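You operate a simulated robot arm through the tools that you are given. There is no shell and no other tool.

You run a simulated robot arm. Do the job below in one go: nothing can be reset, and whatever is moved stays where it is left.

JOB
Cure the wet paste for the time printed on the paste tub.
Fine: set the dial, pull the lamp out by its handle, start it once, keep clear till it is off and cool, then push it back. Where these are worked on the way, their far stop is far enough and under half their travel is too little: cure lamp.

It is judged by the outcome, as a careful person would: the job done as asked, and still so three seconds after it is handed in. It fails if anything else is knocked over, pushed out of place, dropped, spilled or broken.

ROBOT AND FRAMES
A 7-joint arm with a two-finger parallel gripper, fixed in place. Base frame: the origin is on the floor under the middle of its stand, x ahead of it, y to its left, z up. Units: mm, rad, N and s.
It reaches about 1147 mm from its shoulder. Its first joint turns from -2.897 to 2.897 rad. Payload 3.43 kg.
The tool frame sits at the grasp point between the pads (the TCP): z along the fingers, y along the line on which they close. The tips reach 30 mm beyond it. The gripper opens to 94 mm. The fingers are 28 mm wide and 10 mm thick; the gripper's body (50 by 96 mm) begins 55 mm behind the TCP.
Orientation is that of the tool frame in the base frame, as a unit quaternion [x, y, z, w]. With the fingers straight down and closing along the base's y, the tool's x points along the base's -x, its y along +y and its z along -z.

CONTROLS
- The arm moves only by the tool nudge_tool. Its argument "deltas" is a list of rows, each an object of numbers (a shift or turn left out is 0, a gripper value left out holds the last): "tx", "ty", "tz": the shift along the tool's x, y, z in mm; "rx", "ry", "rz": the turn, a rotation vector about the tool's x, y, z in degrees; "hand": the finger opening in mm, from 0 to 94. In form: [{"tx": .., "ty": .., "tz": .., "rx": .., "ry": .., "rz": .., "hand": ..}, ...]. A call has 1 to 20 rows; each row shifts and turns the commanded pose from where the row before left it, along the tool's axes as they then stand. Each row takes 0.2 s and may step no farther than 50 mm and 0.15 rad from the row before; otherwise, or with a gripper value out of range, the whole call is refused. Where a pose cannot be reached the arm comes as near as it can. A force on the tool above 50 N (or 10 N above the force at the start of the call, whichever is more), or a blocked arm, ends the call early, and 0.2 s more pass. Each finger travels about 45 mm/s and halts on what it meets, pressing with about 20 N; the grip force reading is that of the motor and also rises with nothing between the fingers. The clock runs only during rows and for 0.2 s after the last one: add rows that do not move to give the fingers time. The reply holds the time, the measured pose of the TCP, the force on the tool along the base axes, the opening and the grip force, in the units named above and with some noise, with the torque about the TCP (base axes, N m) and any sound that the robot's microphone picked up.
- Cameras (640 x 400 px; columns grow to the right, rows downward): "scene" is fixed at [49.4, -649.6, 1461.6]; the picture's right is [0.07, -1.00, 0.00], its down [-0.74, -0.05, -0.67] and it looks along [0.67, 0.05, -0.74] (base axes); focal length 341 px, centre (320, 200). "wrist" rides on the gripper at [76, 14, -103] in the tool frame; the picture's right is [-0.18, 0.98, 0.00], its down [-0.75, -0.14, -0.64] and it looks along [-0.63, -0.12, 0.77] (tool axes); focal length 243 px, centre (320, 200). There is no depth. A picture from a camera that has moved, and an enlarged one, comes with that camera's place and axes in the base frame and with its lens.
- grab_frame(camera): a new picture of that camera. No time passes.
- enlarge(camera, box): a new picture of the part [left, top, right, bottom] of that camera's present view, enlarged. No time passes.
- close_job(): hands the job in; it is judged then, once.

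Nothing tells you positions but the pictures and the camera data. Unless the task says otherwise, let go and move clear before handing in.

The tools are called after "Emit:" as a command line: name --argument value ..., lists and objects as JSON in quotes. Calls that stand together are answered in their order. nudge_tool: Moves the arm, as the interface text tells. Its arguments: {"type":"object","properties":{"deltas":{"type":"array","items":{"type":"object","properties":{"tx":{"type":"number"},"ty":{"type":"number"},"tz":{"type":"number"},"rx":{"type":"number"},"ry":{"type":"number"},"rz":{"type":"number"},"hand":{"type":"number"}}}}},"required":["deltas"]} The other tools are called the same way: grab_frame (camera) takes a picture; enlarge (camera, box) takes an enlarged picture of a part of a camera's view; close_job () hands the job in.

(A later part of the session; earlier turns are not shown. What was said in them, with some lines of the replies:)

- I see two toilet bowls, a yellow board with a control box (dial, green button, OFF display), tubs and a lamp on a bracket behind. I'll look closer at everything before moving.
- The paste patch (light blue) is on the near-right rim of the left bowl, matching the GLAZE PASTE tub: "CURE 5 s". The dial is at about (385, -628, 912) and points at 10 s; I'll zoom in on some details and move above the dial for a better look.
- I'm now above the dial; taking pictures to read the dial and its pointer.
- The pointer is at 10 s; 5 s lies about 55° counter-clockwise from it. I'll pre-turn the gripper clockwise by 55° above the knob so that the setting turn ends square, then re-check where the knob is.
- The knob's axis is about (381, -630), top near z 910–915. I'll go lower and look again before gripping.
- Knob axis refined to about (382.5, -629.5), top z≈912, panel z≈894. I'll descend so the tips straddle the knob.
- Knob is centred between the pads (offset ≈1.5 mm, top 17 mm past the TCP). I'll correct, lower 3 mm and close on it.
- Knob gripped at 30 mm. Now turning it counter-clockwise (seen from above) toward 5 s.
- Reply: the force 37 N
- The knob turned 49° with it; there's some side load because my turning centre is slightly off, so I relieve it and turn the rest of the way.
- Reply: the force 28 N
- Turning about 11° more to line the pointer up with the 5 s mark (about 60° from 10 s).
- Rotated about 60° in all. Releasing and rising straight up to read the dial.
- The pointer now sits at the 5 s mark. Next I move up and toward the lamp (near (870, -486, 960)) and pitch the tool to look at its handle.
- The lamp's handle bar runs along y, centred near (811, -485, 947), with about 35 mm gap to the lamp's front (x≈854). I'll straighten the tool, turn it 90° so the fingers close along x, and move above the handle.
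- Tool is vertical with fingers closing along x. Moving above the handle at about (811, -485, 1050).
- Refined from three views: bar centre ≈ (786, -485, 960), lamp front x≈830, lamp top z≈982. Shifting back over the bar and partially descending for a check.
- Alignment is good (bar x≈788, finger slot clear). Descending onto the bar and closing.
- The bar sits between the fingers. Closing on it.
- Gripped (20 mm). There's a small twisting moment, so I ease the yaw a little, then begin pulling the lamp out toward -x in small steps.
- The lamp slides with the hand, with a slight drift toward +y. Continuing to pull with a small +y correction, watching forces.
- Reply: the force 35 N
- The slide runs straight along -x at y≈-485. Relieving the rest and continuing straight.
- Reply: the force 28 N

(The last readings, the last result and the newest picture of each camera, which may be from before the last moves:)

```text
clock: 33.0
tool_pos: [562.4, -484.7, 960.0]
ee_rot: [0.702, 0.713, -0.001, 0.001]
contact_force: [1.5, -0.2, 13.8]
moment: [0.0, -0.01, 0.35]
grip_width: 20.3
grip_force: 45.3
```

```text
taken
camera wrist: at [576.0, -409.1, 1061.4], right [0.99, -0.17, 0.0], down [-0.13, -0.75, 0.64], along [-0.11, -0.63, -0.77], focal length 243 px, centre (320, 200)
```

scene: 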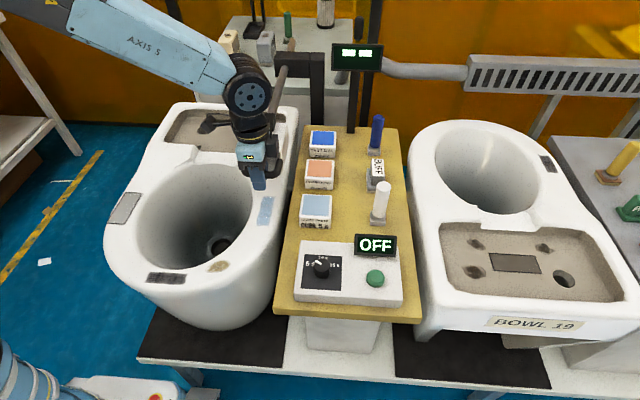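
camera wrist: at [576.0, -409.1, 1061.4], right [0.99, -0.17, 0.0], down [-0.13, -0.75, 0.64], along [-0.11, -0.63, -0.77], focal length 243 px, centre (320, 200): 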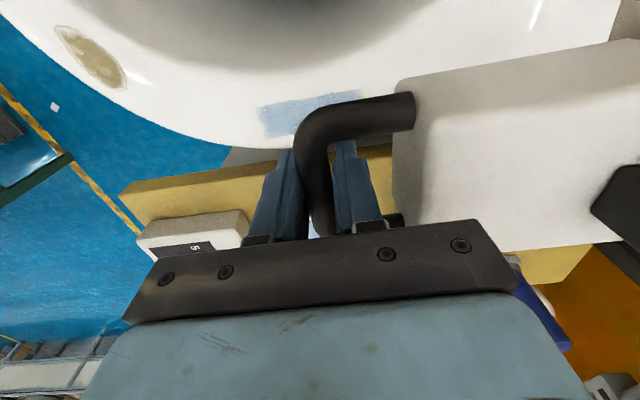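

Travel so far ≈ 223 mm; the patch at x≈543 is still ahead of the lamp. Continuing until the stop.

Emit:
nudge_tool --deltas '[{"tx": 0.2, "ty": -14, "tz": -0.6}, {"tx": 0.2, "ty": -14}, {"tx": 0.2, "ty": -14}, {}]'

```text
clock: 34.0
tool_pos: [518.9, -485.5, 959.3]
ee_rot: [0.701, 0.713, 0.0, 0.0]
contact_force: [-1.9, -1.3, 15.3]
moment: [0.0, 0.0, 0.38]
grip_width: 20.3
grip_force: 44.7
```

Emit:
nudge_tool --deltas '[{"tx": 0.2, "ty": -10, "tz": -0.6}, {"tx": 0.2, "ty": -10}, {"tx": 0.2, "ty": -10}, {}]'

Emit:
grab_frame --camera "scene"

Emit:
grab_frame --camera "wrist"

```text
clock: 35.0
tool_pos: [490.2, -485.0, 959.5]
ee_rot: [0.702, 0.712, 0.0, -0.001]
contact_force: [1.5, -11.7, -0.5]
moment: [-0.47, 0.03, 0.34]
grip_width: 20.1
grip_force: 45.1
```

```text
taken
```

scene: 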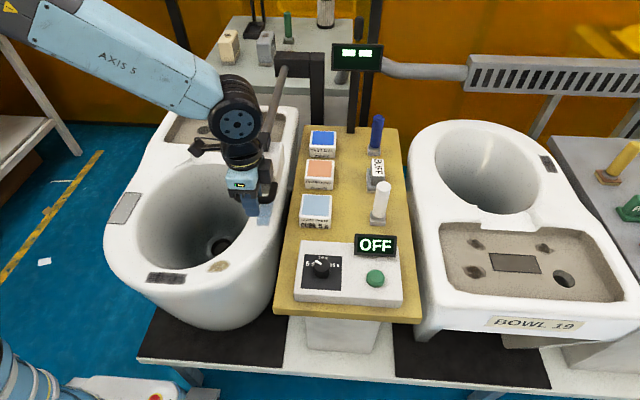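

```text
taken
camera wrist: at [504.2, -409.2, 1061.5], right [0.99, -0.17, 0.0], down [-0.13, -0.76, 0.64], along [-0.11, -0.63, -0.77], focal length 243 px, centre (320, 200)
```

wrist: 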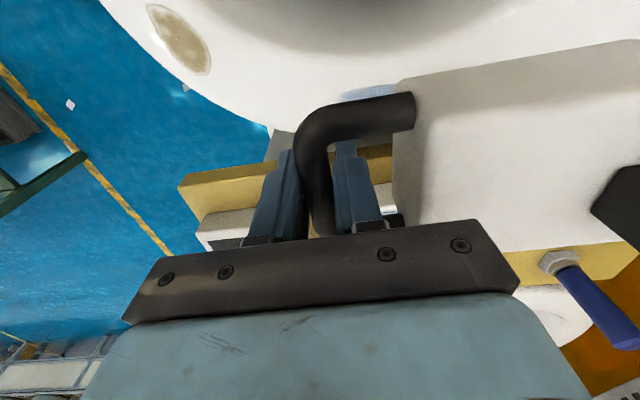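

Emit:
nudge_tool --deltas '[{"tx": -0.8, "ty": -10, "tz": 0.2}, {"tx": 0.2, "ty": -10}, {"tx": 0.2, "ty": -8}, {}]'

```text
clock: 36.0
tool_pos: [463.6, -485.2, 960.1]
ee_rot: [0.701, 0.713, 0.0, -0.001]
contact_force: [0.2, 1.5, -5.8]
moment: [0.27, -0.03, 0.29]
grip_width: 20.4
grip_force: 44.9
```

Emit:
nudge_tool --deltas '[{"tx": 0.2, "ty": -6}, {"tx": 0.2, "ty": -6}, {"tx": 0.2, "ty": -6}, {}]'

Emit:
grab_frame --camera "scene"

Emit:
grab_frame --camera "wrist"

```text
clock: 36.8
tool_pos: [457.0, -485.2, 960.2]
ee_rot: [0.699, 0.715, 0.0, 0.003]
contact_force: [16.4, -10.8, -23.3]
moment: [-0.44, 0.0, -0.23]
grip_width: 20.2
grip_force: 45.4
stopped in row 3: the force on the tool passed its limit at 57 N (the readings are from after the stop); the commanded pose is now the measured one
```

```text
taken
```

scene: 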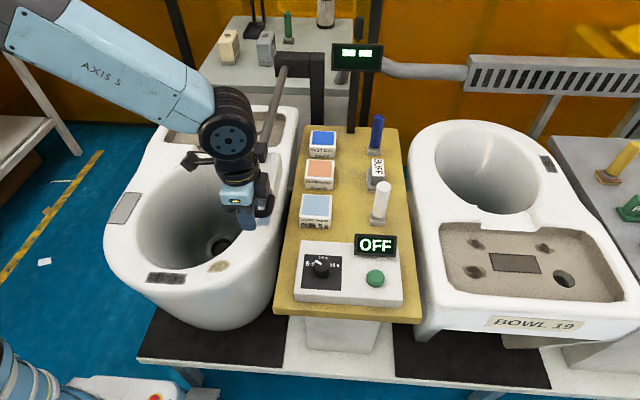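

```text
taken
camera wrist: at [467.8, -408.7, 1061.3], right [0.99, -0.16, 0.01], down [-0.13, -0.75, 0.64], along [-0.1, -0.64, -0.77], focal length 243 px, centre (320, 200)
```

wrist: 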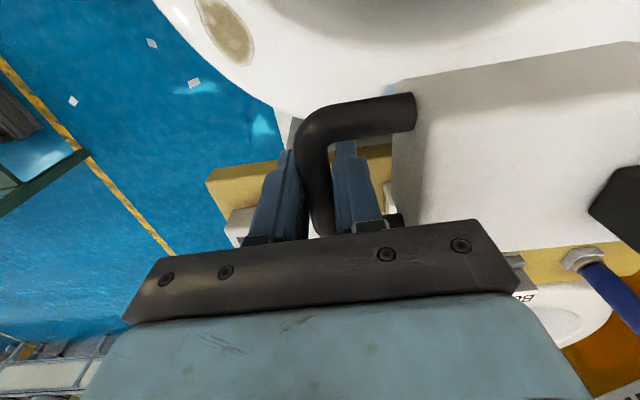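

The lamp hit its far stop at handle x≈457 (about 330 mm of travel), with its body now over the patch. Releasing and rising straight up.

Emit:
nudge_tool --deltas '[{"hand": 40}, {}, {}, {}]'

Emit:
grab_frame --camera "wrist"

```text
clock: 37.8
tool_pos: [453.9, -485.1, 960.9]
ee_rot: [0.7, 0.714, 0.001, 0.003]
contact_force: [0.0, -0.4, 0.2]
moment: [0.01, 0.05, -0.03]
grip_width: 40.0
grip_force: 0.0
```

```text
taken
camera wrist: at [465.4, -408.2, 1063.0], right [0.99, -0.16, 0.01], down [-0.13, -0.75, 0.64], along [-0.1, -0.64, -0.76], focal length 243 px, centre (320, 200)
```

wrist: 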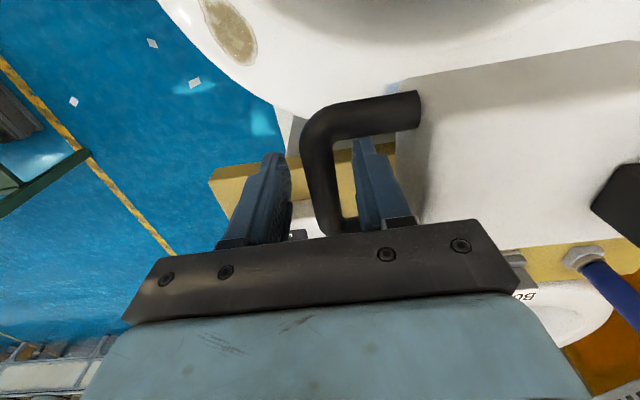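

Emit:
nudge_tool --deltas '[{"tz": -20}, {"tz": -25}, {"tz": -30}, {"tz": -30}, {"tz": -30}, {}]'

Emit:
grab_frame --camera "wrist"

Emit:
grab_frame --camera "scene"

```text
clock: 39.2
tool_pos: [452.6, -484.8, 1096.8]
ee_rot: [0.7, 0.714, 0.001, 0.003]
contact_force: [-0.7, -0.1, 0.0]
moment: [-0.01, 0.0, 0.01]
grip_width: 39.8
grip_force: 0.0
```

```text
taken
camera wrist: at [464.6, -408.0, 1198.3], right [0.99, -0.16, 0.01], down [-0.13, -0.75, 0.64], along [-0.1, -0.64, -0.77], focal length 243 px, centre (320, 200)
```

wrist: 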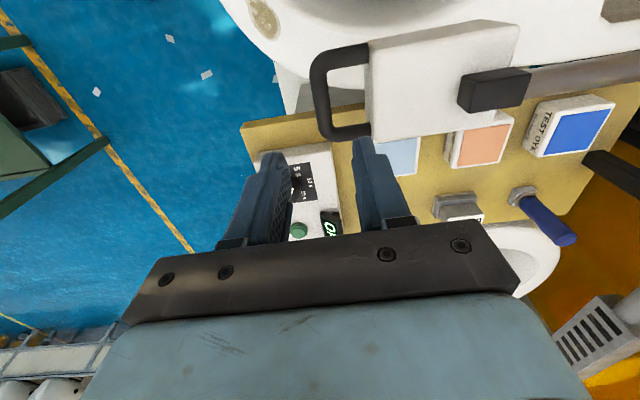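

```text
taken
```

scene: 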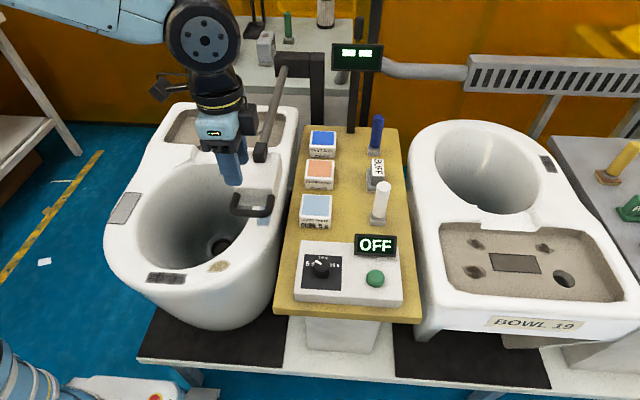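

The lamp is out over the patch. Now turning the gripper square again, closing the fingers, and moving over the green start button at about (375, -728).

Emit:
nudge_tool --deltas '[{"rz": -7.4, "hand": 0}, {"rz": -7.4}, {"rz": -7.4}, {"rz": -7.4}, {"rz": -7.4}, {"rz": -7.4}, {"rz": -7.4}, {"rz": -7.4}, {"rz": -7.4}, {"rz": -7.4}, {"rz": -7.4}, {"rz": -7.4}, {}]'

Emit:
nudge_tool --deltas '[{"tx": 12.9, "ty": -40.5}, {"tx": 12.9, "ty": -40.5}, {"tx": 12.9, "ty": -40.5}, {"tx": 12.9, "ty": -40.5}, {"tx": 12.9, "ty": -40.5}, {"tx": 12.9, "ty": -40.5}, {}]'

Emit:
grab_frame --camera "wrist"

Emit:
grab_frame --camera "scene"

```text
clock: 42.0
tool_pos: [451.8, -484.9, 1096.9]
ee_rot: [-0.001, 1.0, -0.002, 0.002]
contact_force: [-0.4, -0.6, -0.1]
moment: [-0.02, 0.0, 0.02]
grip_width: 0.0
grip_force: 20.2
```

```text
clock: 43.6
tool_pos: [373.9, -727.1, 1095.8]
ee_rot: [-0.001, 1.0, -0.002, 0.003]
contact_force: [0.4, -0.3, 0.2]
moment: [0.0, 0.01, 0.01]
grip_width: 0.0
grip_force: 20.1
```

```text
taken
camera wrist: at [297.6, -713.0, 1197.5], right [0.18, 0.98, 0.0], down [0.75, -0.14, 0.65], along [0.64, -0.12, -0.76], focal length 243 px, centre (320, 200)
```

wrist: 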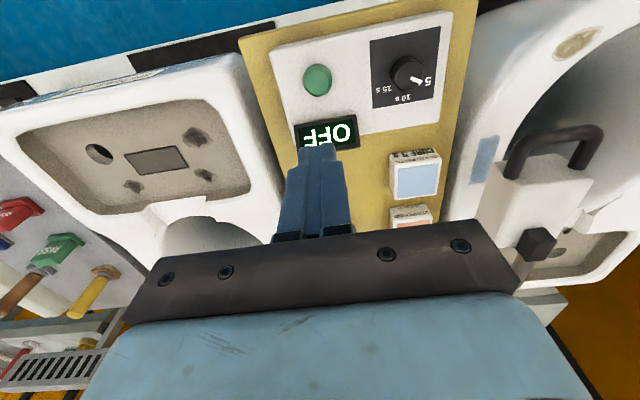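

```text
taken
```

scene: 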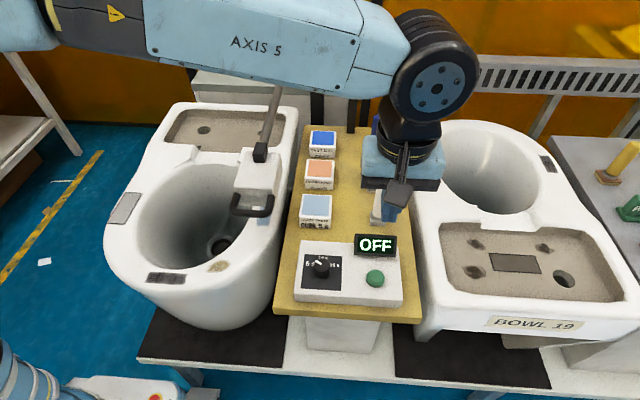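

Emit:
enlarge --camera "wrist" --box '[270, 20, 450, 160]'

Emit:
enlarge --camera "scene" --box '[290, 210, 410, 310]'

Emit:
enlarge --camera "scene" --box '[220, 80, 320, 240]'

```text
2.86 times, centred on (360, 90) of wrist
camera zoom: at [297.6, -713.0, 1197.5], right [0.18, 0.98, 0.0], down [0.75, -0.14, 0.65], along [0.64, -0.12, -0.76], focal length 693 px, centre (206, 514)
```

zoom: 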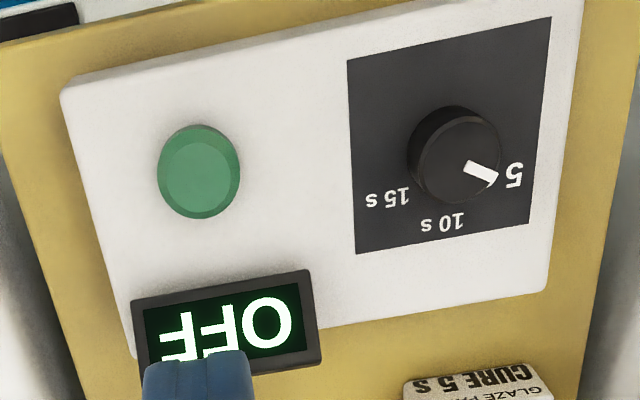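

```text
4.00 times, centred on (350, 260) of scene
camera zoom: at [49.4, -649.6, 1461.6], right [0.07, -1.0, 0.0], down [-0.74, -0.05, -0.67], along [0.67, 0.05, -0.74], focal length 1364 px, centre (200, -40)
```

zoom: 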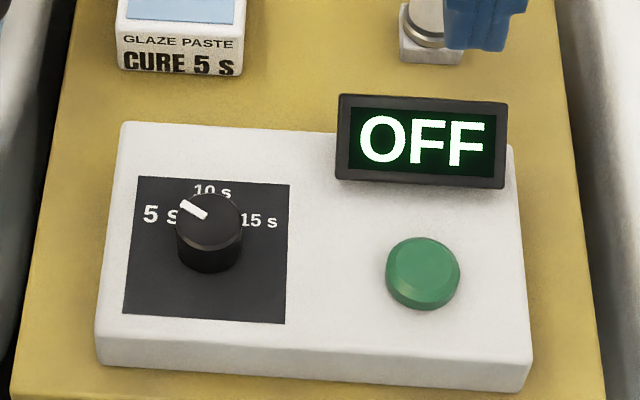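

```text
2.50 times, centred on (270, 160) of scene
camera zoom: at [49.4, -649.6, 1461.6], right [0.07, -1.0, 0.0], down [-0.74, -0.05, -0.67], along [0.67, 0.05, -0.74], focal length 853 px, centre (445, 300)
```

zoom: 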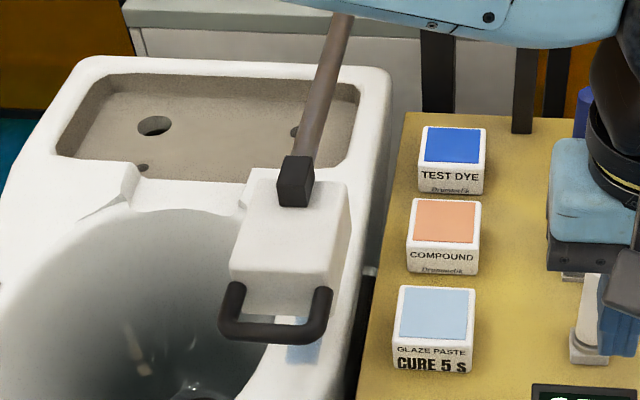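

Button top is at about (370.5, -729, 903); the dial still reads 5 s and the lamp is over the patch. Descending with closed fingers toward the button, stopping just above it.

Emit:
nudge_tool --deltas '[{"tx": 3, "ty": -2, "tz": 30}, {"tz": 30}, {"tz": 30}, {"tz": 30}, {"tz": 28}, {}]'

Emit:
grab_frame --camera "wrist"

Emit:
enlarge --camera "scene" --box '[290, 210, 410, 310]'

```text
clock: 45.0
tool_pos: [373.0, -729.7, 949.5]
ee_rot: [0.0, 1.0, -0.002, 0.003]
contact_force: [-0.1, -0.2, 0.6]
moment: [0.03, -0.01, 0.01]
grip_width: 0.1
grip_force: 19.8
```

```text
taken
camera wrist: at [295.2, -715.9, 1050.1], right [0.18, 0.98, 0.0], down [0.75, -0.14, 0.65], along [0.64, -0.12, -0.76], focal length 243 px, centre (320, 200)
```

wrist: 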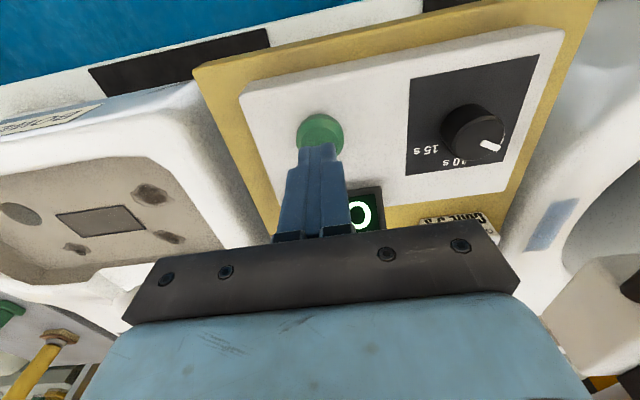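

```text
4.00 times, centred on (350, 260) of scene
camera zoom: at [49.4, -649.6, 1461.6], right [0.07, -1.0, 0.0], down [-0.74, -0.05, -0.67], along [0.67, 0.05, -0.74], focal length 1364 px, centre (200, -40)
```

zoom: 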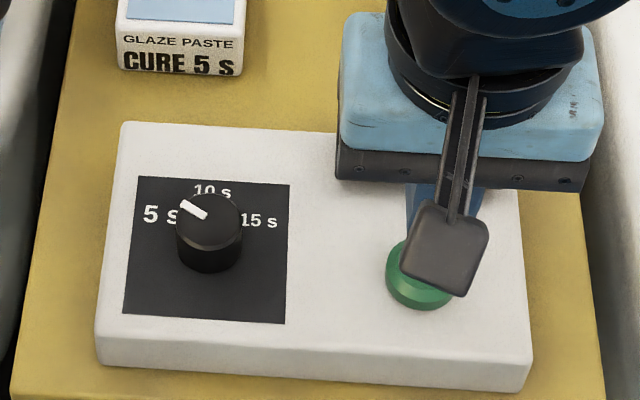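

Tip is about 16 mm above the button; shifting 4 mm toward its centre and pressing down in small steps.

Emit:
nudge_tool --deltas '[{"tx": 4}, {"tz": 5}, {"tz": 4}, {"tz": 3}, {"tz": 2}, {"tz": 2}]'

Emit:
grab_frame --camera "wrist"

Emit:
grab_frame --camera "scene"

```text
clock: 46.4
tool_pos: [369.0, -730.4, 933.4]
ee_rot: [0.0, 1.0, -0.002, 0.002]
contact_force: [0.9, -0.2, -0.4]
moment: [0.01, -0.01, 0.01]
grip_width: 0.0
grip_force: 19.9
```

```text
taken
camera wrist: at [292.3, -715.9, 1034.2], right [0.18, 0.98, 0.0], down [0.75, -0.14, 0.65], along [0.64, -0.12, -0.76], focal length 243 px, centre (320, 200)
```

wrist: 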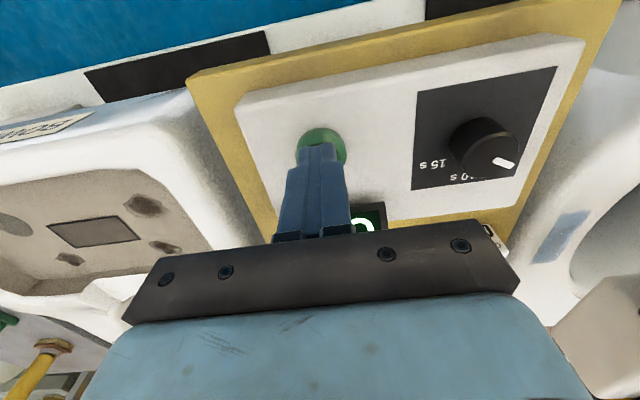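

```text
taken
```

scene: 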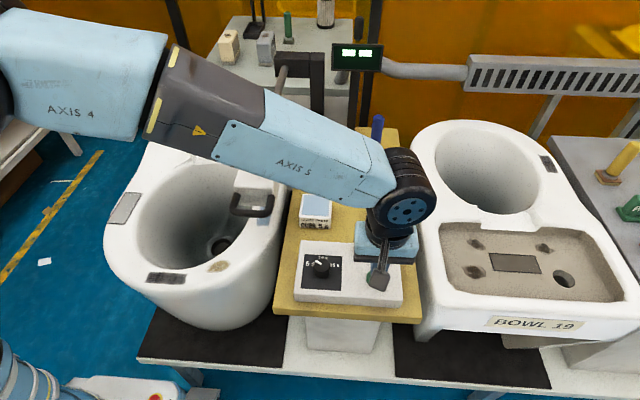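

No contact yet (tip near z 903). Pressing a little further.

Emit:
nudge_tool --deltas '[{"tz": 2}, {"tz": 2}, {"tz": 2}]'

Emit:
enlarge --camera "wrist" --box '[270, 100, 430, 240]'

```text
clock: 47.2
tool_pos: [369.6, -729.7, 927.9]
ee_rot: [-0.001, 1.0, -0.002, 0.002]
contact_force: [-2.0, 0.4, 1.3]
moment: [-0.01, 0.06, -0.02]
grip_width: 0.1
grip_force: 19.9
```

```text
2.86 times, centred on (350, 170) of wrist
camera zoom: at [292.2, -715.9, 1028.2], right [0.18, 0.98, 0.0], down [0.75, -0.14, 0.65], along [0.64, -0.12, -0.76], focal length 693 px, centre (234, 286)
```

zoom: 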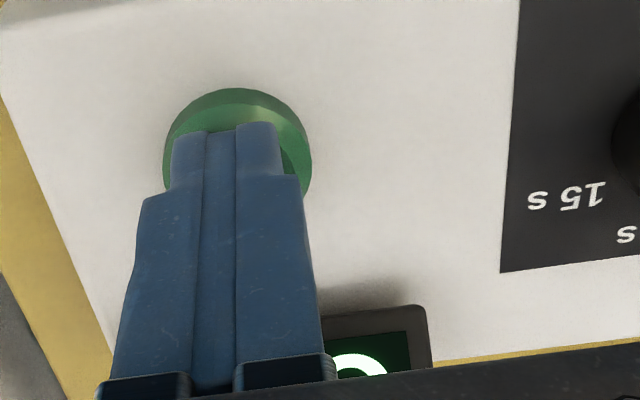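

Emit:
nudge_tool --deltas '[{"tz": 2}, {"tz": 1.5}]'

Emit:
grab_frame --camera "wrist"

```text
clock: 47.8
tool_pos: [368.6, -730.0, 924.0]
ee_rot: [0.001, 1.0, -0.003, 0.002]
contact_force: [0.0, -1.6, 2.2]
moment: [0.01, 0.05, 0.02]
grip_width: 0.1
grip_force: 19.8
heard: click
```

```text
taken
camera wrist: at [292.2, -715.8, 1024.5], right [0.18, 0.98, 0.0], down [0.75, -0.14, 0.65], along [0.64, -0.12, -0.76], focal length 243 px, centre (320, 200)
```

wrist: 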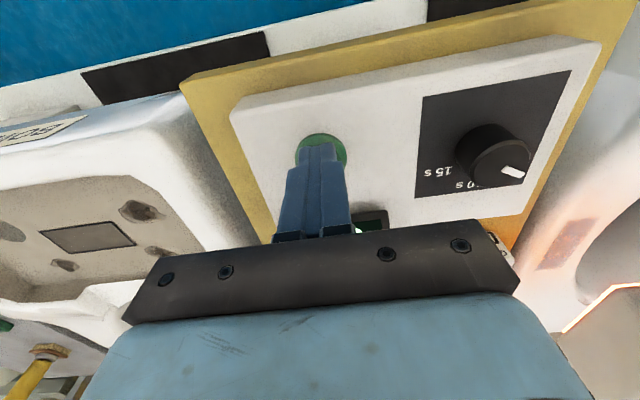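

A click was heard and the lamp is glowing: it has started. Retracting straight up and back, away from the lamp, and waiting.

Emit:
nudge_tool --deltas '[{"tz": -30}, {"tz": -40}, {"tz": -40}, {"tz": -30, "tx": 15}, {"tz": -20, "tx": 25}, {"tx": 25}, {}]'

Emit:
grab_frame --camera "scene"

Emit:
grab_frame --camera "wrist"

```text
clock: 49.4
tool_pos: [303.3, -728.5, 1085.4]
ee_rot: [0.0, 1.0, -0.002, 0.003]
contact_force: [0.5, -0.5, 0.0]
moment: [0.01, -0.02, 0.02]
grip_width: 0.2
grip_force: 19.8
```

```text
taken
```

scene: 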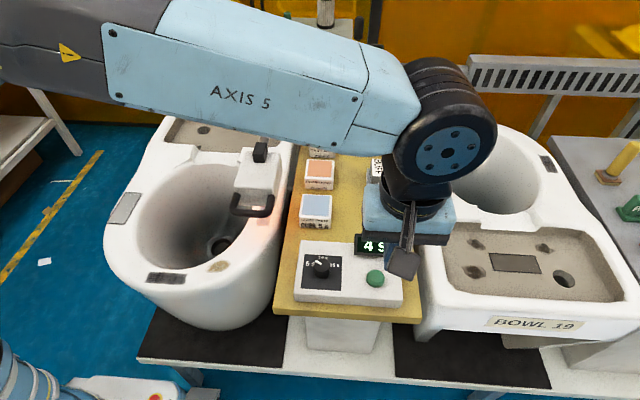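

```text
taken
camera wrist: at [226.0, -714.9, 1184.5], right [0.18, 0.98, 0.0], down [0.75, -0.14, 0.65], along [0.64, -0.12, -0.76], focal length 243 px, centre (320, 200)
```

wrist: 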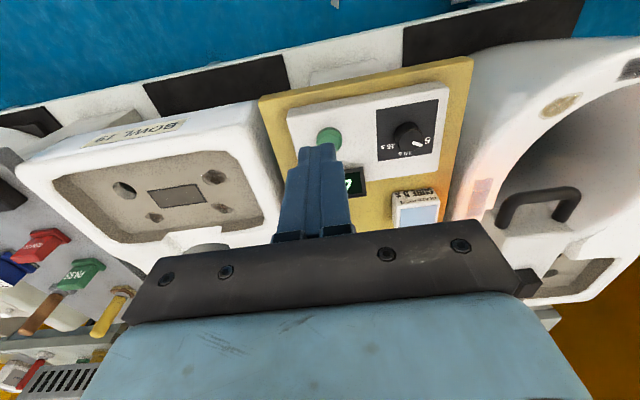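

The display counts down ("4 s"). Waiting in place, clear of the lamp.

Emit:
nudge_tool --deltas '[{}, {}, {}, {}, {}, {}, {}, {}, {}, {}, {}, {}, {}, {}, {}]'

Emit:
grab_frame --camera "scene"

Emit:
enlarge --camera "scene" --box '[290, 210, 410, 310]'

```text
clock: 52.6
tool_pos: [302.4, -729.2, 1083.2]
ee_rot: [0.0, 1.0, -0.002, 0.003]
contact_force: [-0.2, 0.2, 0.3]
moment: [0.0, -0.01, -0.01]
grip_width: 0.0
grip_force: 19.9
```

```text
taken
```

scene: 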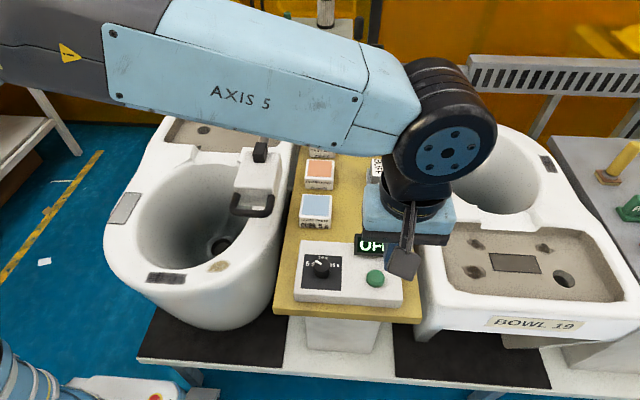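

```text
4.00 times, centred on (350, 260) of scene
camera zoom: at [49.4, -649.6, 1461.6], right [0.07, -1.0, 0.0], down [-0.74, -0.05, -0.67], along [0.67, 0.05, -0.74], focal length 1364 px, centre (200, -40)
```

zoom: 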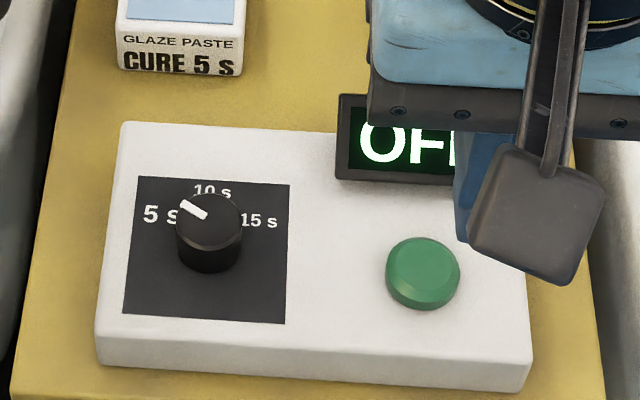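

The display reads OFF again. I'll keep waiting for it to cool and look at the lamp.

Emit:
nudge_tool --deltas '[{}, {}, {}, {}, {}, {}, {}, {}, {}, {}, {}, {}, {}, {}, {}, {}, {}, {}, {}, {}]'

Emit:
grab_frame --camera "wrist"

Emit:
enlarge --camera "scene" --box '[220, 130, 320, 240]'

Emit:
enlarge --camera "scene" --box '[290, 210, 410, 310]'

```text
clock: 56.8
tool_pos: [303.0, -728.5, 1083.2]
ee_rot: [0.0, 1.0, -0.002, 0.002]
contact_force: [0.0, -1.0, -0.5]
moment: [-0.03, 0.05, 0.04]
grip_width: 0.0
grip_force: 20.3
```

```text
taken
camera wrist: at [226.1, -714.9, 1184.3], right [0.18, 0.98, 0.0], down [0.75, -0.14, 0.65], along [0.64, -0.12, -0.76], focal length 243 px, centre (320, 200)
```

wrist: 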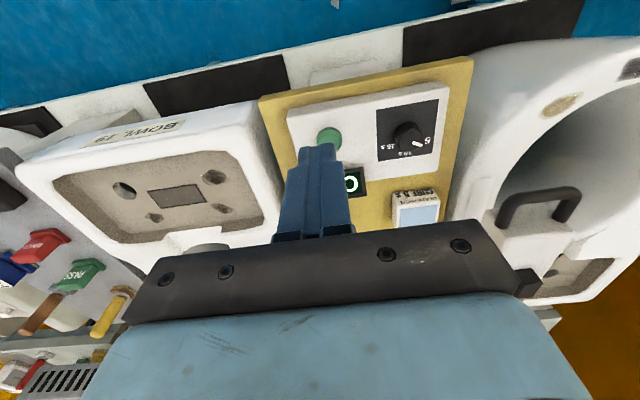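

```text
3.64 times, centred on (270, 185) of scene
camera zoom: at [49.4, -649.6, 1461.6], right [0.07, -1.0, 0.0], down [-0.74, -0.05, -0.67], along [0.67, 0.05, -0.74], focal length 1240 px, centre (502, 254)
```

zoom: 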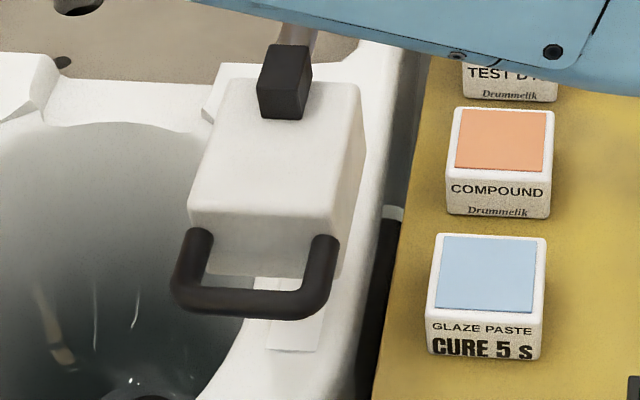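

```text
4.00 times, centred on (350, 260) of scene
camera zoom: at [49.4, -649.6, 1461.6], right [0.07, -1.0, 0.0], down [-0.74, -0.05, -0.67], along [0.67, 0.05, -0.74], focal length 1364 px, centre (200, -40)
```

zoom: 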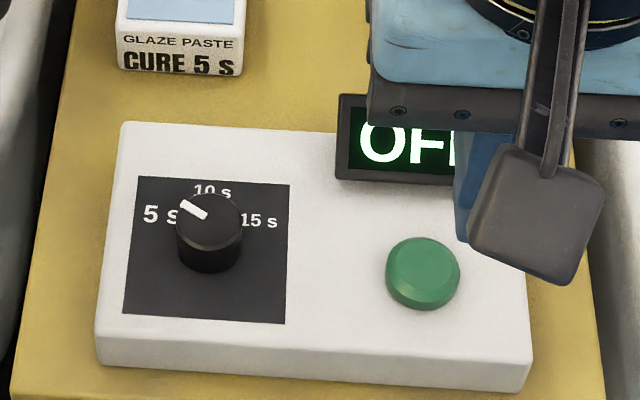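

The patch has turned white (cured). I'll keep waiting clear of the lamp so it cools.

Emit:
nudge_tool --deltas '[{}, {}, {}, {}, {}, {}, {}, {}, {}, {}, {}, {}, {}, {}, {}, {}, {}, {}, {}, {}]'

Emit:
nudge_tool --deltas '[{}, {}, {}, {}, {}, {}, {}, {}, {}, {}, {}, {}, {}, {}, {}, {}, {}, {}, {}, {}]'

Emit:
nudge_tool --deltas '[{}, {}, {}, {}, {}, {}, {}, {}, {}, {}, {}, {}, {}, {}, {}, {}, {}, {}, {}, {}]'

Emit:
nudge_tool --deltas '[{}, {}, {}, {}, {}, {}, {}, {}, {}, {}, {}, {}, {}, {}, {}, {}, {}, {}, {}, {}]'

Emit:
grab_frame --camera "scene"

Emit:
grab_frame --camera "wrist"

```text
clock: 61.0
tool_pos: [301.6, -728.7, 1082.5]
ee_rot: [0.0, 1.0, -0.001, 0.003]
contact_force: [0.0, -0.9, 0.4]
moment: [-0.01, 0.0, 0.01]
grip_width: 0.0
grip_force: 20.1
```

```text
clock: 65.2
tool_pos: [302.5, -727.9, 1082.8]
ee_rot: [0.0, 1.0, -0.001, 0.003]
contact_force: [-0.3, 0.1, -0.7]
moment: [-0.03, 0.04, -0.03]
grip_width: 0.0
grip_force: 20.0
```

```text
clock: 69.4
tool_pos: [302.9, -728.1, 1083.3]
ee_rot: [0.0, 1.0, -0.002, 0.003]
contact_force: [0.4, 0.1, 0.1]
moment: [-0.01, 0.0, -0.02]
grip_width: 0.0
grip_force: 20.3
```

```text
clock: 73.6
tool_pos: [302.5, -728.7, 1083.4]
ee_rot: [0.0, 1.0, -0.002, 0.003]
contact_force: [0.8, 0.0, 0.2]
moment: [-0.01, -0.01, -0.02]
grip_width: 0.0
grip_force: 19.9
```

```text
taken
```

scene: 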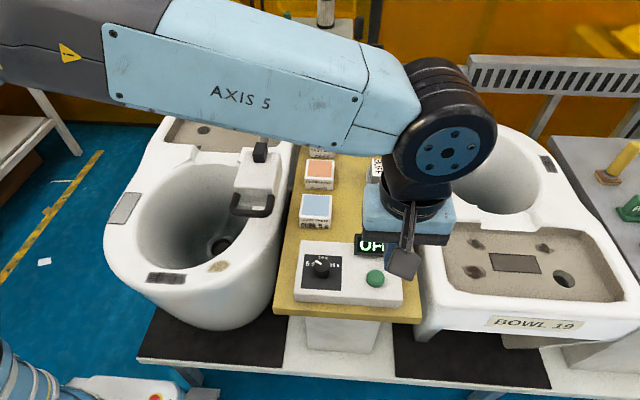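

```text
taken
camera wrist: at [226.0, -714.9, 1184.3], right [0.18, 0.98, 0.0], down [0.75, -0.14, 0.65], along [0.64, -0.12, -0.76], focal length 243 px, centre (320, 200)
```

wrist: 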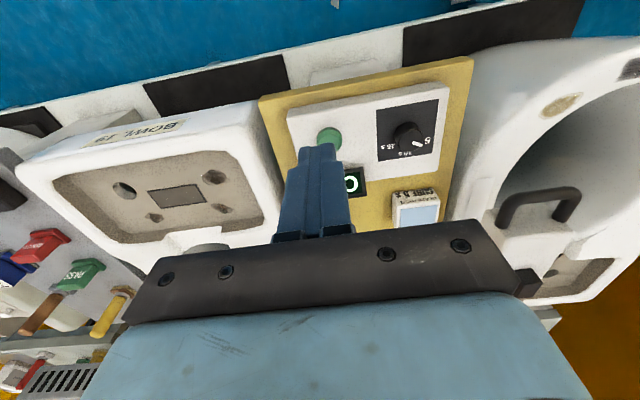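

Emit:
enlarge --camera "wrist" --box '[440, 140, 620, 300]'

Emit:
enlarge --camera "scene" --box '[220, 130, 320, 240]'

Emit:
nudge_tool --deltas '[{}, {}, {}, {}, {}, {}, {}, {}, {}, {}, {}, {}, {}, {}, {}, {}, {}, {}, {}, {}]'

Emit:
nudge_tool --deltas '[{}, {}, {}, {}, {}, {}, {}, {}, {}, {}, {}, {}, {}, {}, {}, {}, {}, {}, {}, {}]'

```text
2.50 times, centred on (530, 220) of wrist
camera zoom: at [226.0, -714.9, 1184.3], right [0.18, 0.98, 0.0], down [0.75, -0.14, 0.65], along [0.64, -0.12, -0.76], focal length 606 px, centre (-205, 150)
```

zoom: 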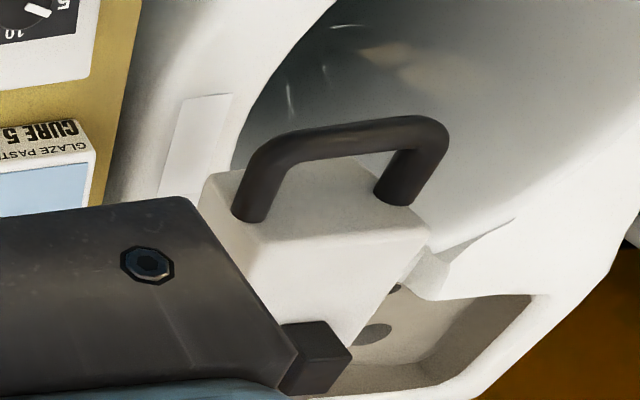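

```text
3.64 times, centred on (270, 185) of scene
camera zoom: at [49.4, -649.6, 1461.6], right [0.07, -1.0, 0.0], down [-0.74, -0.05, -0.67], along [0.67, 0.05, -0.74], focal length 1240 px, centre (502, 254)
```

zoom: 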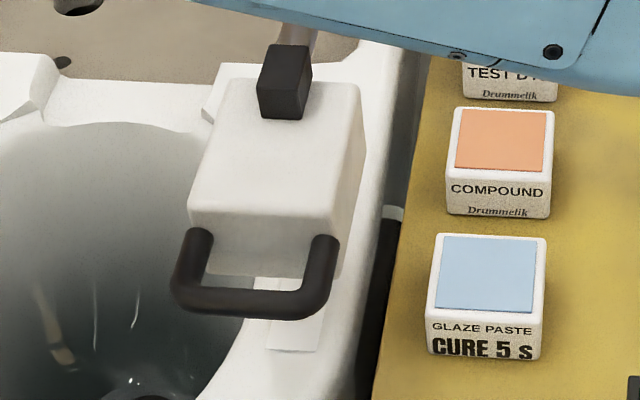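

```text
clock: 77.8
tool_pos: [301.6, -728.2, 1083.9]
ee_rot: [0.0, 1.0, -0.002, 0.002]
contact_force: [-1.0, -0.3, 0.9]
moment: [-0.03, 0.03, -0.03]
grip_width: 0.0
grip_force: 20.3
```

```text
clock: 82.0
tool_pos: [303.0, -728.7, 1082.8]
ee_rot: [0.0, 1.0, -0.001, 0.003]
contact_force: [0.8, -0.5, -0.5]
moment: [0.01, 0.0, 0.0]
grip_width: 0.2
grip_force: 20.7
```

About 30 s have passed since it went off, so it has cooled. Going back over the handle, reversing my earlier path, with the fingers set to close along x again.

Emit:
nudge_tool --deltas '[{"tz": -15}, {"tx": -21.3, "ty": 34.8}, {"tx": -21.3, "ty": 34.8}, {"tx": -21.3, "ty": 34.8}, {"tx": -21.3, "ty": 34.8}, {"tx": -21.3, "ty": 34.8}, {"tx": -21.3, "ty": 34.8}, {"tx": -21.3, "ty": 34.8}, {}]'

Emit:
nudge_tool --deltas '[{"rz": 7.4, "hand": 40}, {"rz": 7.4}, {"rz": 7.4}, {"rz": 7.4}, {"rz": 7.4}, {"rz": 7.4}, {"rz": 7.4}, {"rz": 7.4}, {"rz": 7.4}, {"rz": 7.4}, {"rz": 7.4}, {"rz": 7.4}, {}]'

Emit:
grab_frame --camera "wrist"

Emit:
grab_frame --camera "scene"

```text
clock: 84.0
tool_pos: [451.7, -484.7, 1098.3]
ee_rot: [0.0, 1.0, -0.002, 0.003]
contact_force: [0.2, -0.5, -0.1]
moment: [0.01, -0.02, 0.02]
grip_width: 0.1
grip_force: 20.3
```

```text
clock: 86.8
tool_pos: [452.3, -484.9, 1098.8]
ee_rot: [0.7, 0.714, 0.0, 0.004]
contact_force: [-0.7, 0.2, 0.7]
moment: [-0.04, -0.01, -0.01]
grip_width: 39.9
grip_force: 0.0
```

```text
taken
camera wrist: at [464.2, -409.0, 1199.5], right [0.99, -0.16, 0.01], down [-0.13, -0.75, 0.64], along [-0.1, -0.64, -0.77], focal length 243 px, centre (320, 200)
```

wrist: 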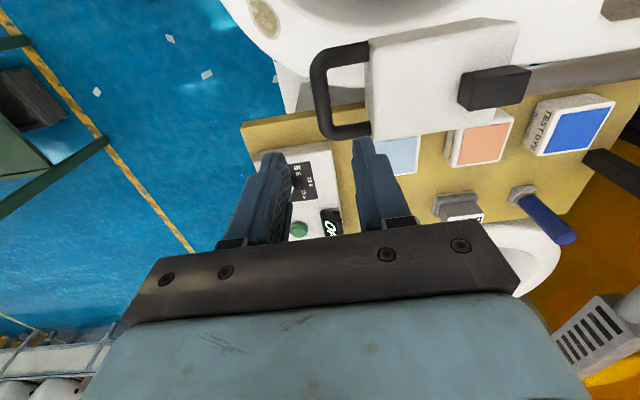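

```text
taken
```

scene: 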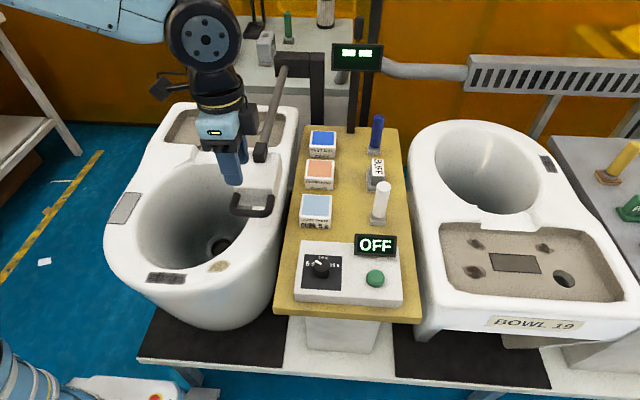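

Display reads OFF and the view matches my earlier one above the handle. Descending along the same line to straddle the bar.

Emit:
nudge_tool --deltas '[{"ty": 2, "tz": 28}, {"tz": 28}, {"tz": 27}, {}]'

Emit:
grab_frame --camera "wrist"

```text
clock: 87.8
tool_pos: [453.7, -485.4, 1015.7]
ee_rot: [0.7, 0.714, 0.001, 0.004]
contact_force: [0.0, -0.3, -0.4]
moment: [-0.03, -0.02, 0.01]
grip_width: 40.4
grip_force: 0.0
```

```text
taken
camera wrist: at [466.2, -409.2, 1116.4], right [0.99, -0.16, 0.01], down [-0.13, -0.75, 0.64], along [-0.1, -0.64, -0.76], focal length 243 px, centre (320, 200)
```

wrist: 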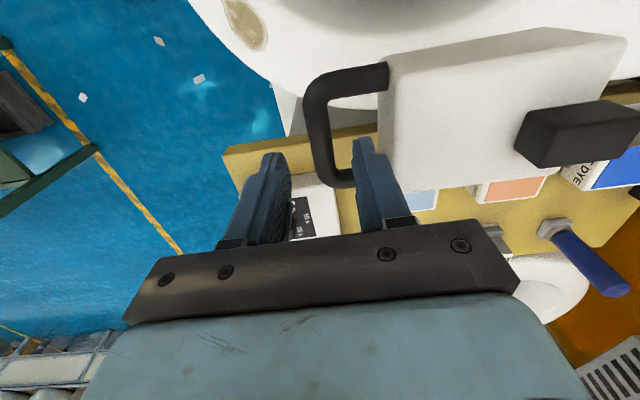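

Emit:
nudge_tool --deltas '[{"ty": 2, "tz": 14}, {"tz": 14}, {"tz": 14}, {"tz": 13}, {}]'

Emit:
grab_frame --camera "wrist"

```text
clock: 89.0
tool_pos: [455.8, -485.4, 959.1]
ee_rot: [0.7, 0.714, 0.0, 0.003]
contact_force: [0.0, -0.1, 0.1]
moment: [0.01, 0.0, -0.01]
grip_width: 40.1
grip_force: 0.0
```

```text
taken
camera wrist: at [468.6, -409.3, 1061.3], right [0.99, -0.16, 0.01], down [-0.13, -0.75, 0.64], along [-0.1, -0.64, -0.76], focal length 243 px, centre (320, 200)
```

wrist: 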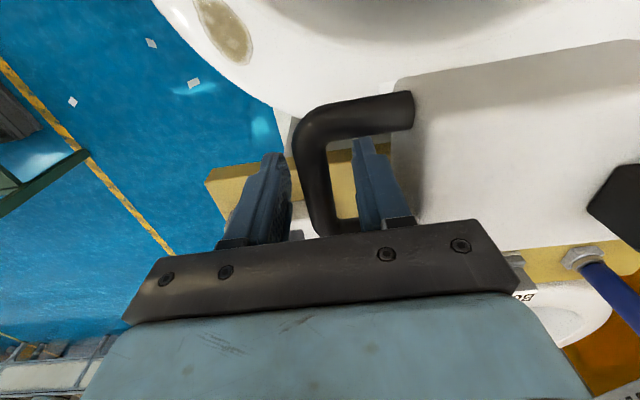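

Straddling the bar cleanly. Closing and starting to push back along +x.

Emit:
nudge_tool --deltas '[{"hand": 10}, {}, {}, {}]'

Emit:
nudge_tool --deltas '[{"ty": 6, "tx": -0.1}, {"ty": 10, "tx": -0.2}, {"ty": 12, "tx": -0.2}, {"ty": 12, "tx": -0.2}, {}]'

```text
clock: 90.0
tool_pos: [455.9, -485.1, 959.7]
ee_rot: [0.699, 0.715, 0.001, 0.003]
contact_force: [-2.1, 0.3, -2.6]
moment: [-0.11, 0.0, -0.06]
grip_width: 20.4
grip_force: 45.0
```

```text
clock: 91.2
tool_pos: [496.6, -485.4, 959.8]
ee_rot: [0.699, 0.715, 0.001, 0.003]
contact_force: [-1.6, -2.0, -9.1]
moment: [0.16, 0.04, -0.03]
grip_width: 20.5
grip_force: 44.8
```

Sliding back smoothly. Continuing in stages.

Emit:
nudge_tool --deltas '[{"ty": 14, "tx": -0.3, "tz": 0.6}, {"ty": 14, "tx": -0.3, "tz": 0.1}, {"ty": 14, "tx": -0.3, "tz": 0.1}, {"ty": 14, "tx": -0.3, "tz": 0.1}, {"ty": 14, "tx": -0.3, "tz": 0.1}, {}]'

Emit:
nudge_tool --deltas '[{"ty": 14, "tx": -0.3, "tz": 0.1}, {"ty": 14, "tx": -0.3, "tz": 0.1}, {"ty": 14, "tx": -0.3, "tz": 0.1}, {"ty": 14, "tx": -0.3, "tz": 0.1}, {}]'

```text
clock: 92.6
tool_pos: [567.7, -486.1, 959.4]
ee_rot: [0.7, 0.714, 0.0, 0.004]
contact_force: [1.1, -3.8, 0.7]
moment: [-0.12, 0.01, -0.04]
grip_width: 20.3
grip_force: 45.3
```

```text
clock: 93.8
tool_pos: [622.3, -485.6, 959.3]
ee_rot: [0.7, 0.715, 0.001, 0.005]
contact_force: [0.2, -9.9, 9.2]
moment: [0.05, -0.01, -0.01]
grip_width: 20.1
grip_force: 45.3
```

Emit:
nudge_tool --deltas '[{"ty": 14, "tx": -1, "tz": -0.5}, {"ty": 14, "tx": -0.3}, {"ty": 14, "tx": -0.3}, {"ty": 14, "tx": -0.3}, {}]'

Emit:
grab_frame --camera "scene"

```text
clock: 95.0
tool_pos: [679.5, -484.6, 959.9]
ee_rot: [0.699, 0.715, 0.001, 0.003]
contact_force: [-1.6, -2.7, -6.1]
moment: [-0.1, 0.01, -0.05]
grip_width: 20.1
grip_force: 44.9
```

```text
taken
```

scene: 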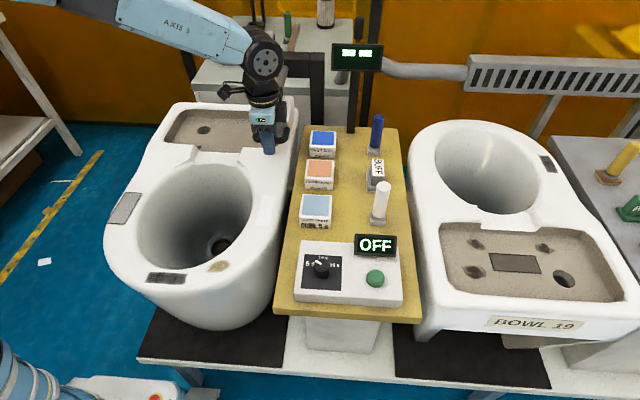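

Emit:
nudge_tool --deltas '[{"ty": 14, "tx": -0.4, "tz": 0.4}, {"ty": 14, "tx": -0.3, "tz": 0.1}, {"ty": 14, "tx": -0.3, "tz": 0.1}, {"ty": 14, "tx": -0.3, "tz": 0.1}, {"ty": 14, "tx": -0.3, "tz": 0.1}, {}]'

Emit:
nudge_tool --deltas '[{"ty": 10, "tx": -0.2, "tz": 0.1}, {"ty": 8, "tx": -0.2}, {"ty": 6, "tx": -0.1}, {}]'

```text
clock: 96.4
tool_pos: [750.4, -485.7, 959.4]
ee_rot: [0.699, 0.716, 0.001, 0.003]
contact_force: [2.8, 9.1, -6.1]
moment: [0.49, -0.03, -0.09]
grip_width: 20.2
grip_force: 45.3
```

```text
clock: 97.4
tool_pos: [774.3, -484.2, 959.6]
ee_rot: [0.699, 0.715, 0.001, 0.003]
contact_force: [-2.0, 15.8, -3.5]
moment: [0.89, 0.04, -0.11]
grip_width: 20.3
grip_force: 45.3
```

Close to home (x≈785). Pushing the last bit in small steps till it stops.

Emit:
nudge_tool --deltas '[{"ty": 4, "tx": 1}, {"ty": 4}, {"ty": 3}, {}]'

Emit:
nudge_tool --deltas '[{"ty": 2}, {"ty": 2}, {}]'

```text
clock: 98.4
tool_pos: [783.9, -485.5, 959.4]
ee_rot: [0.7, 0.714, 0.0, 0.004]
contact_force: [-3.3, 5.8, -8.0]
moment: [-0.23, 0.03, -0.04]
grip_width: 20.2
grip_force: 44.9
```

```text
clock: 99.2
tool_pos: [786.5, -485.9, 959.8]
ee_rot: [0.699, 0.715, 0.0, 0.003]
contact_force: [-32.0, 14.7, -12.4]
moment: [-0.68, 0.03, 0.03]
grip_width: 20.3
grip_force: 44.3
```

Home stop reached (32 N reaction at x≈786). Releasing and rising straight up.

Emit:
nudge_tool --deltas '[{"hand": 38}, {}, {}, {}]'

Emit:
grab_frame --camera "wrist"

```text
clock: 100.2
tool_pos: [788.0, -486.0, 958.8]
ee_rot: [0.7, 0.714, 0.001, 0.003]
contact_force: [0.0, 0.0, -0.8]
moment: [-0.01, -0.02, 0.01]
grip_width: 37.8
grip_force: 0.0
```

```text
taken
camera wrist: at [800.4, -409.4, 1061.6], right [0.99, -0.16, 0.01], down [-0.13, -0.75, 0.64], along [-0.1, -0.64, -0.76], focal length 243 px, centre (320, 200)
```

wrist: 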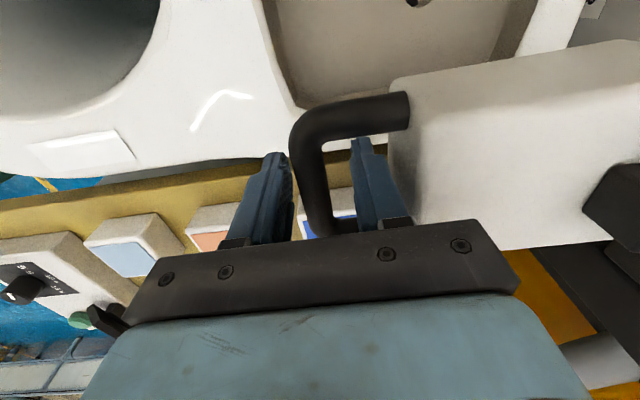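

Emit:
nudge_tool --deltas '[{"tz": -15, "ty": -1}, {"tz": -20}, {"tz": -25}, {"tz": -30}, {"tz": -30}, {"tz": -20}, {}]'

Emit:
nudge_tool --deltas '[{"ty": -40}, {"ty": -40}, {"ty": -40}, {"ty": -40}, {"ty": -40}, {"ty": -40}, {"ty": -40, "tx": 10}, {"ty": -40, "tx": 10}, {}]'

Emit:
grab_frame --camera "scene"

Emit:
enlarge --camera "scene" --box '[240, 30, 390, 130]'

Emit:
enlarge --camera "scene" --box '[220, 130, 410, 310]'

```text
clock: 101.8
tool_pos: [784.8, -484.4, 1100.8]
ee_rot: [0.7, 0.714, 0.001, 0.003]
contact_force: [-0.3, -0.2, -0.6]
moment: [0.04, 0.02, 0.01]
grip_width: 38.1
grip_force: 0.1
```

```text
clock: 103.8
tool_pos: [466.7, -471.4, 1097.6]
ee_rot: [0.7, 0.715, 0.002, 0.003]
contact_force: [0.2, 0.0, 0.7]
moment: [-0.03, -0.01, -0.04]
grip_width: 37.8
grip_force: 0.1
```

```text
taken
```

scene: 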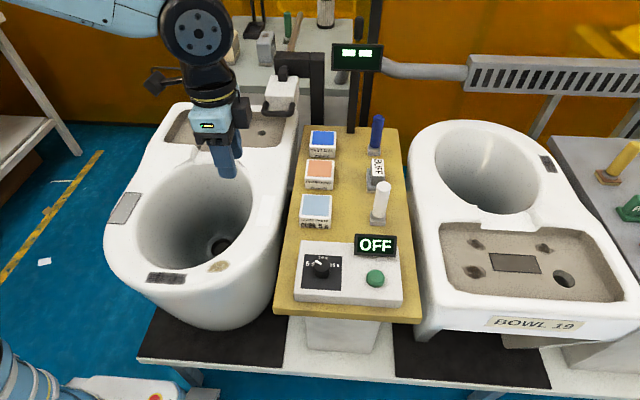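

```text
4.00 times, centred on (315, 80) of scene
camera zoom: at [49.4, -649.6, 1461.6], right [0.07, -1.0, 0.0], down [-0.74, -0.05, -0.67], along [0.67, 0.05, -0.74], focal length 1364 px, centre (340, 680)
```

zoom: 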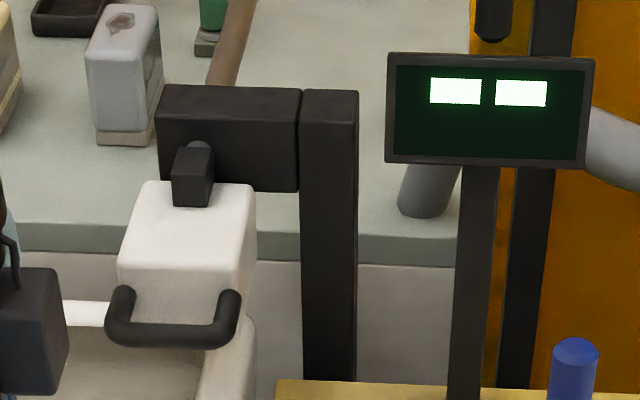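

```text
2.22 times, centred on (315, 220) of scene
camera zoom: at [49.4, -649.6, 1461.6], right [0.07, -1.0, 0.0], down [-0.74, -0.05, -0.67], along [0.67, 0.05, -0.74], focal length 758 px, centre (331, 156)
```

zoom: 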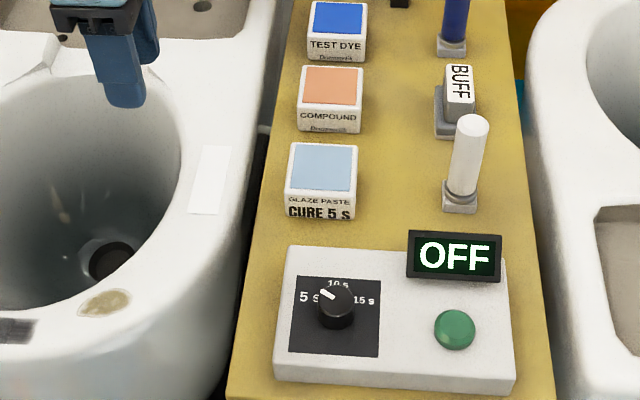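

The patch is cured white, the lamp is back at its home stop, the display reads OFF with the dial at 5 s, and nothing else has moved. The arm is free and clear, so I hand the job in.

Emit:
close_job

```text
The job is handed in.
```

The wet paste is cured and the job is handed in; no result came back with the hand-in. The light-blue patch on the left bowl's rim has turned white.

- **Dial:** set to 5 s, the time printed on the GLAZE PASTE tub.
- **Lamp out:** pulled by its handle to its far stop, about 330 mm, over the patch.
- **Start:** the green button was pressed once. The display counted down and went back to OFF.
- **Cooling:** there is no cool indicator that I could see, so I waited about 30 s after OFF before touching the lamp again, with the arm held away from it.
- **Lamp back:** pushed to its home stop, and its handle lines up with where it was at the start.

In the final pictures nothing else had been knocked or moved, and the gripper is open and clear of everything.
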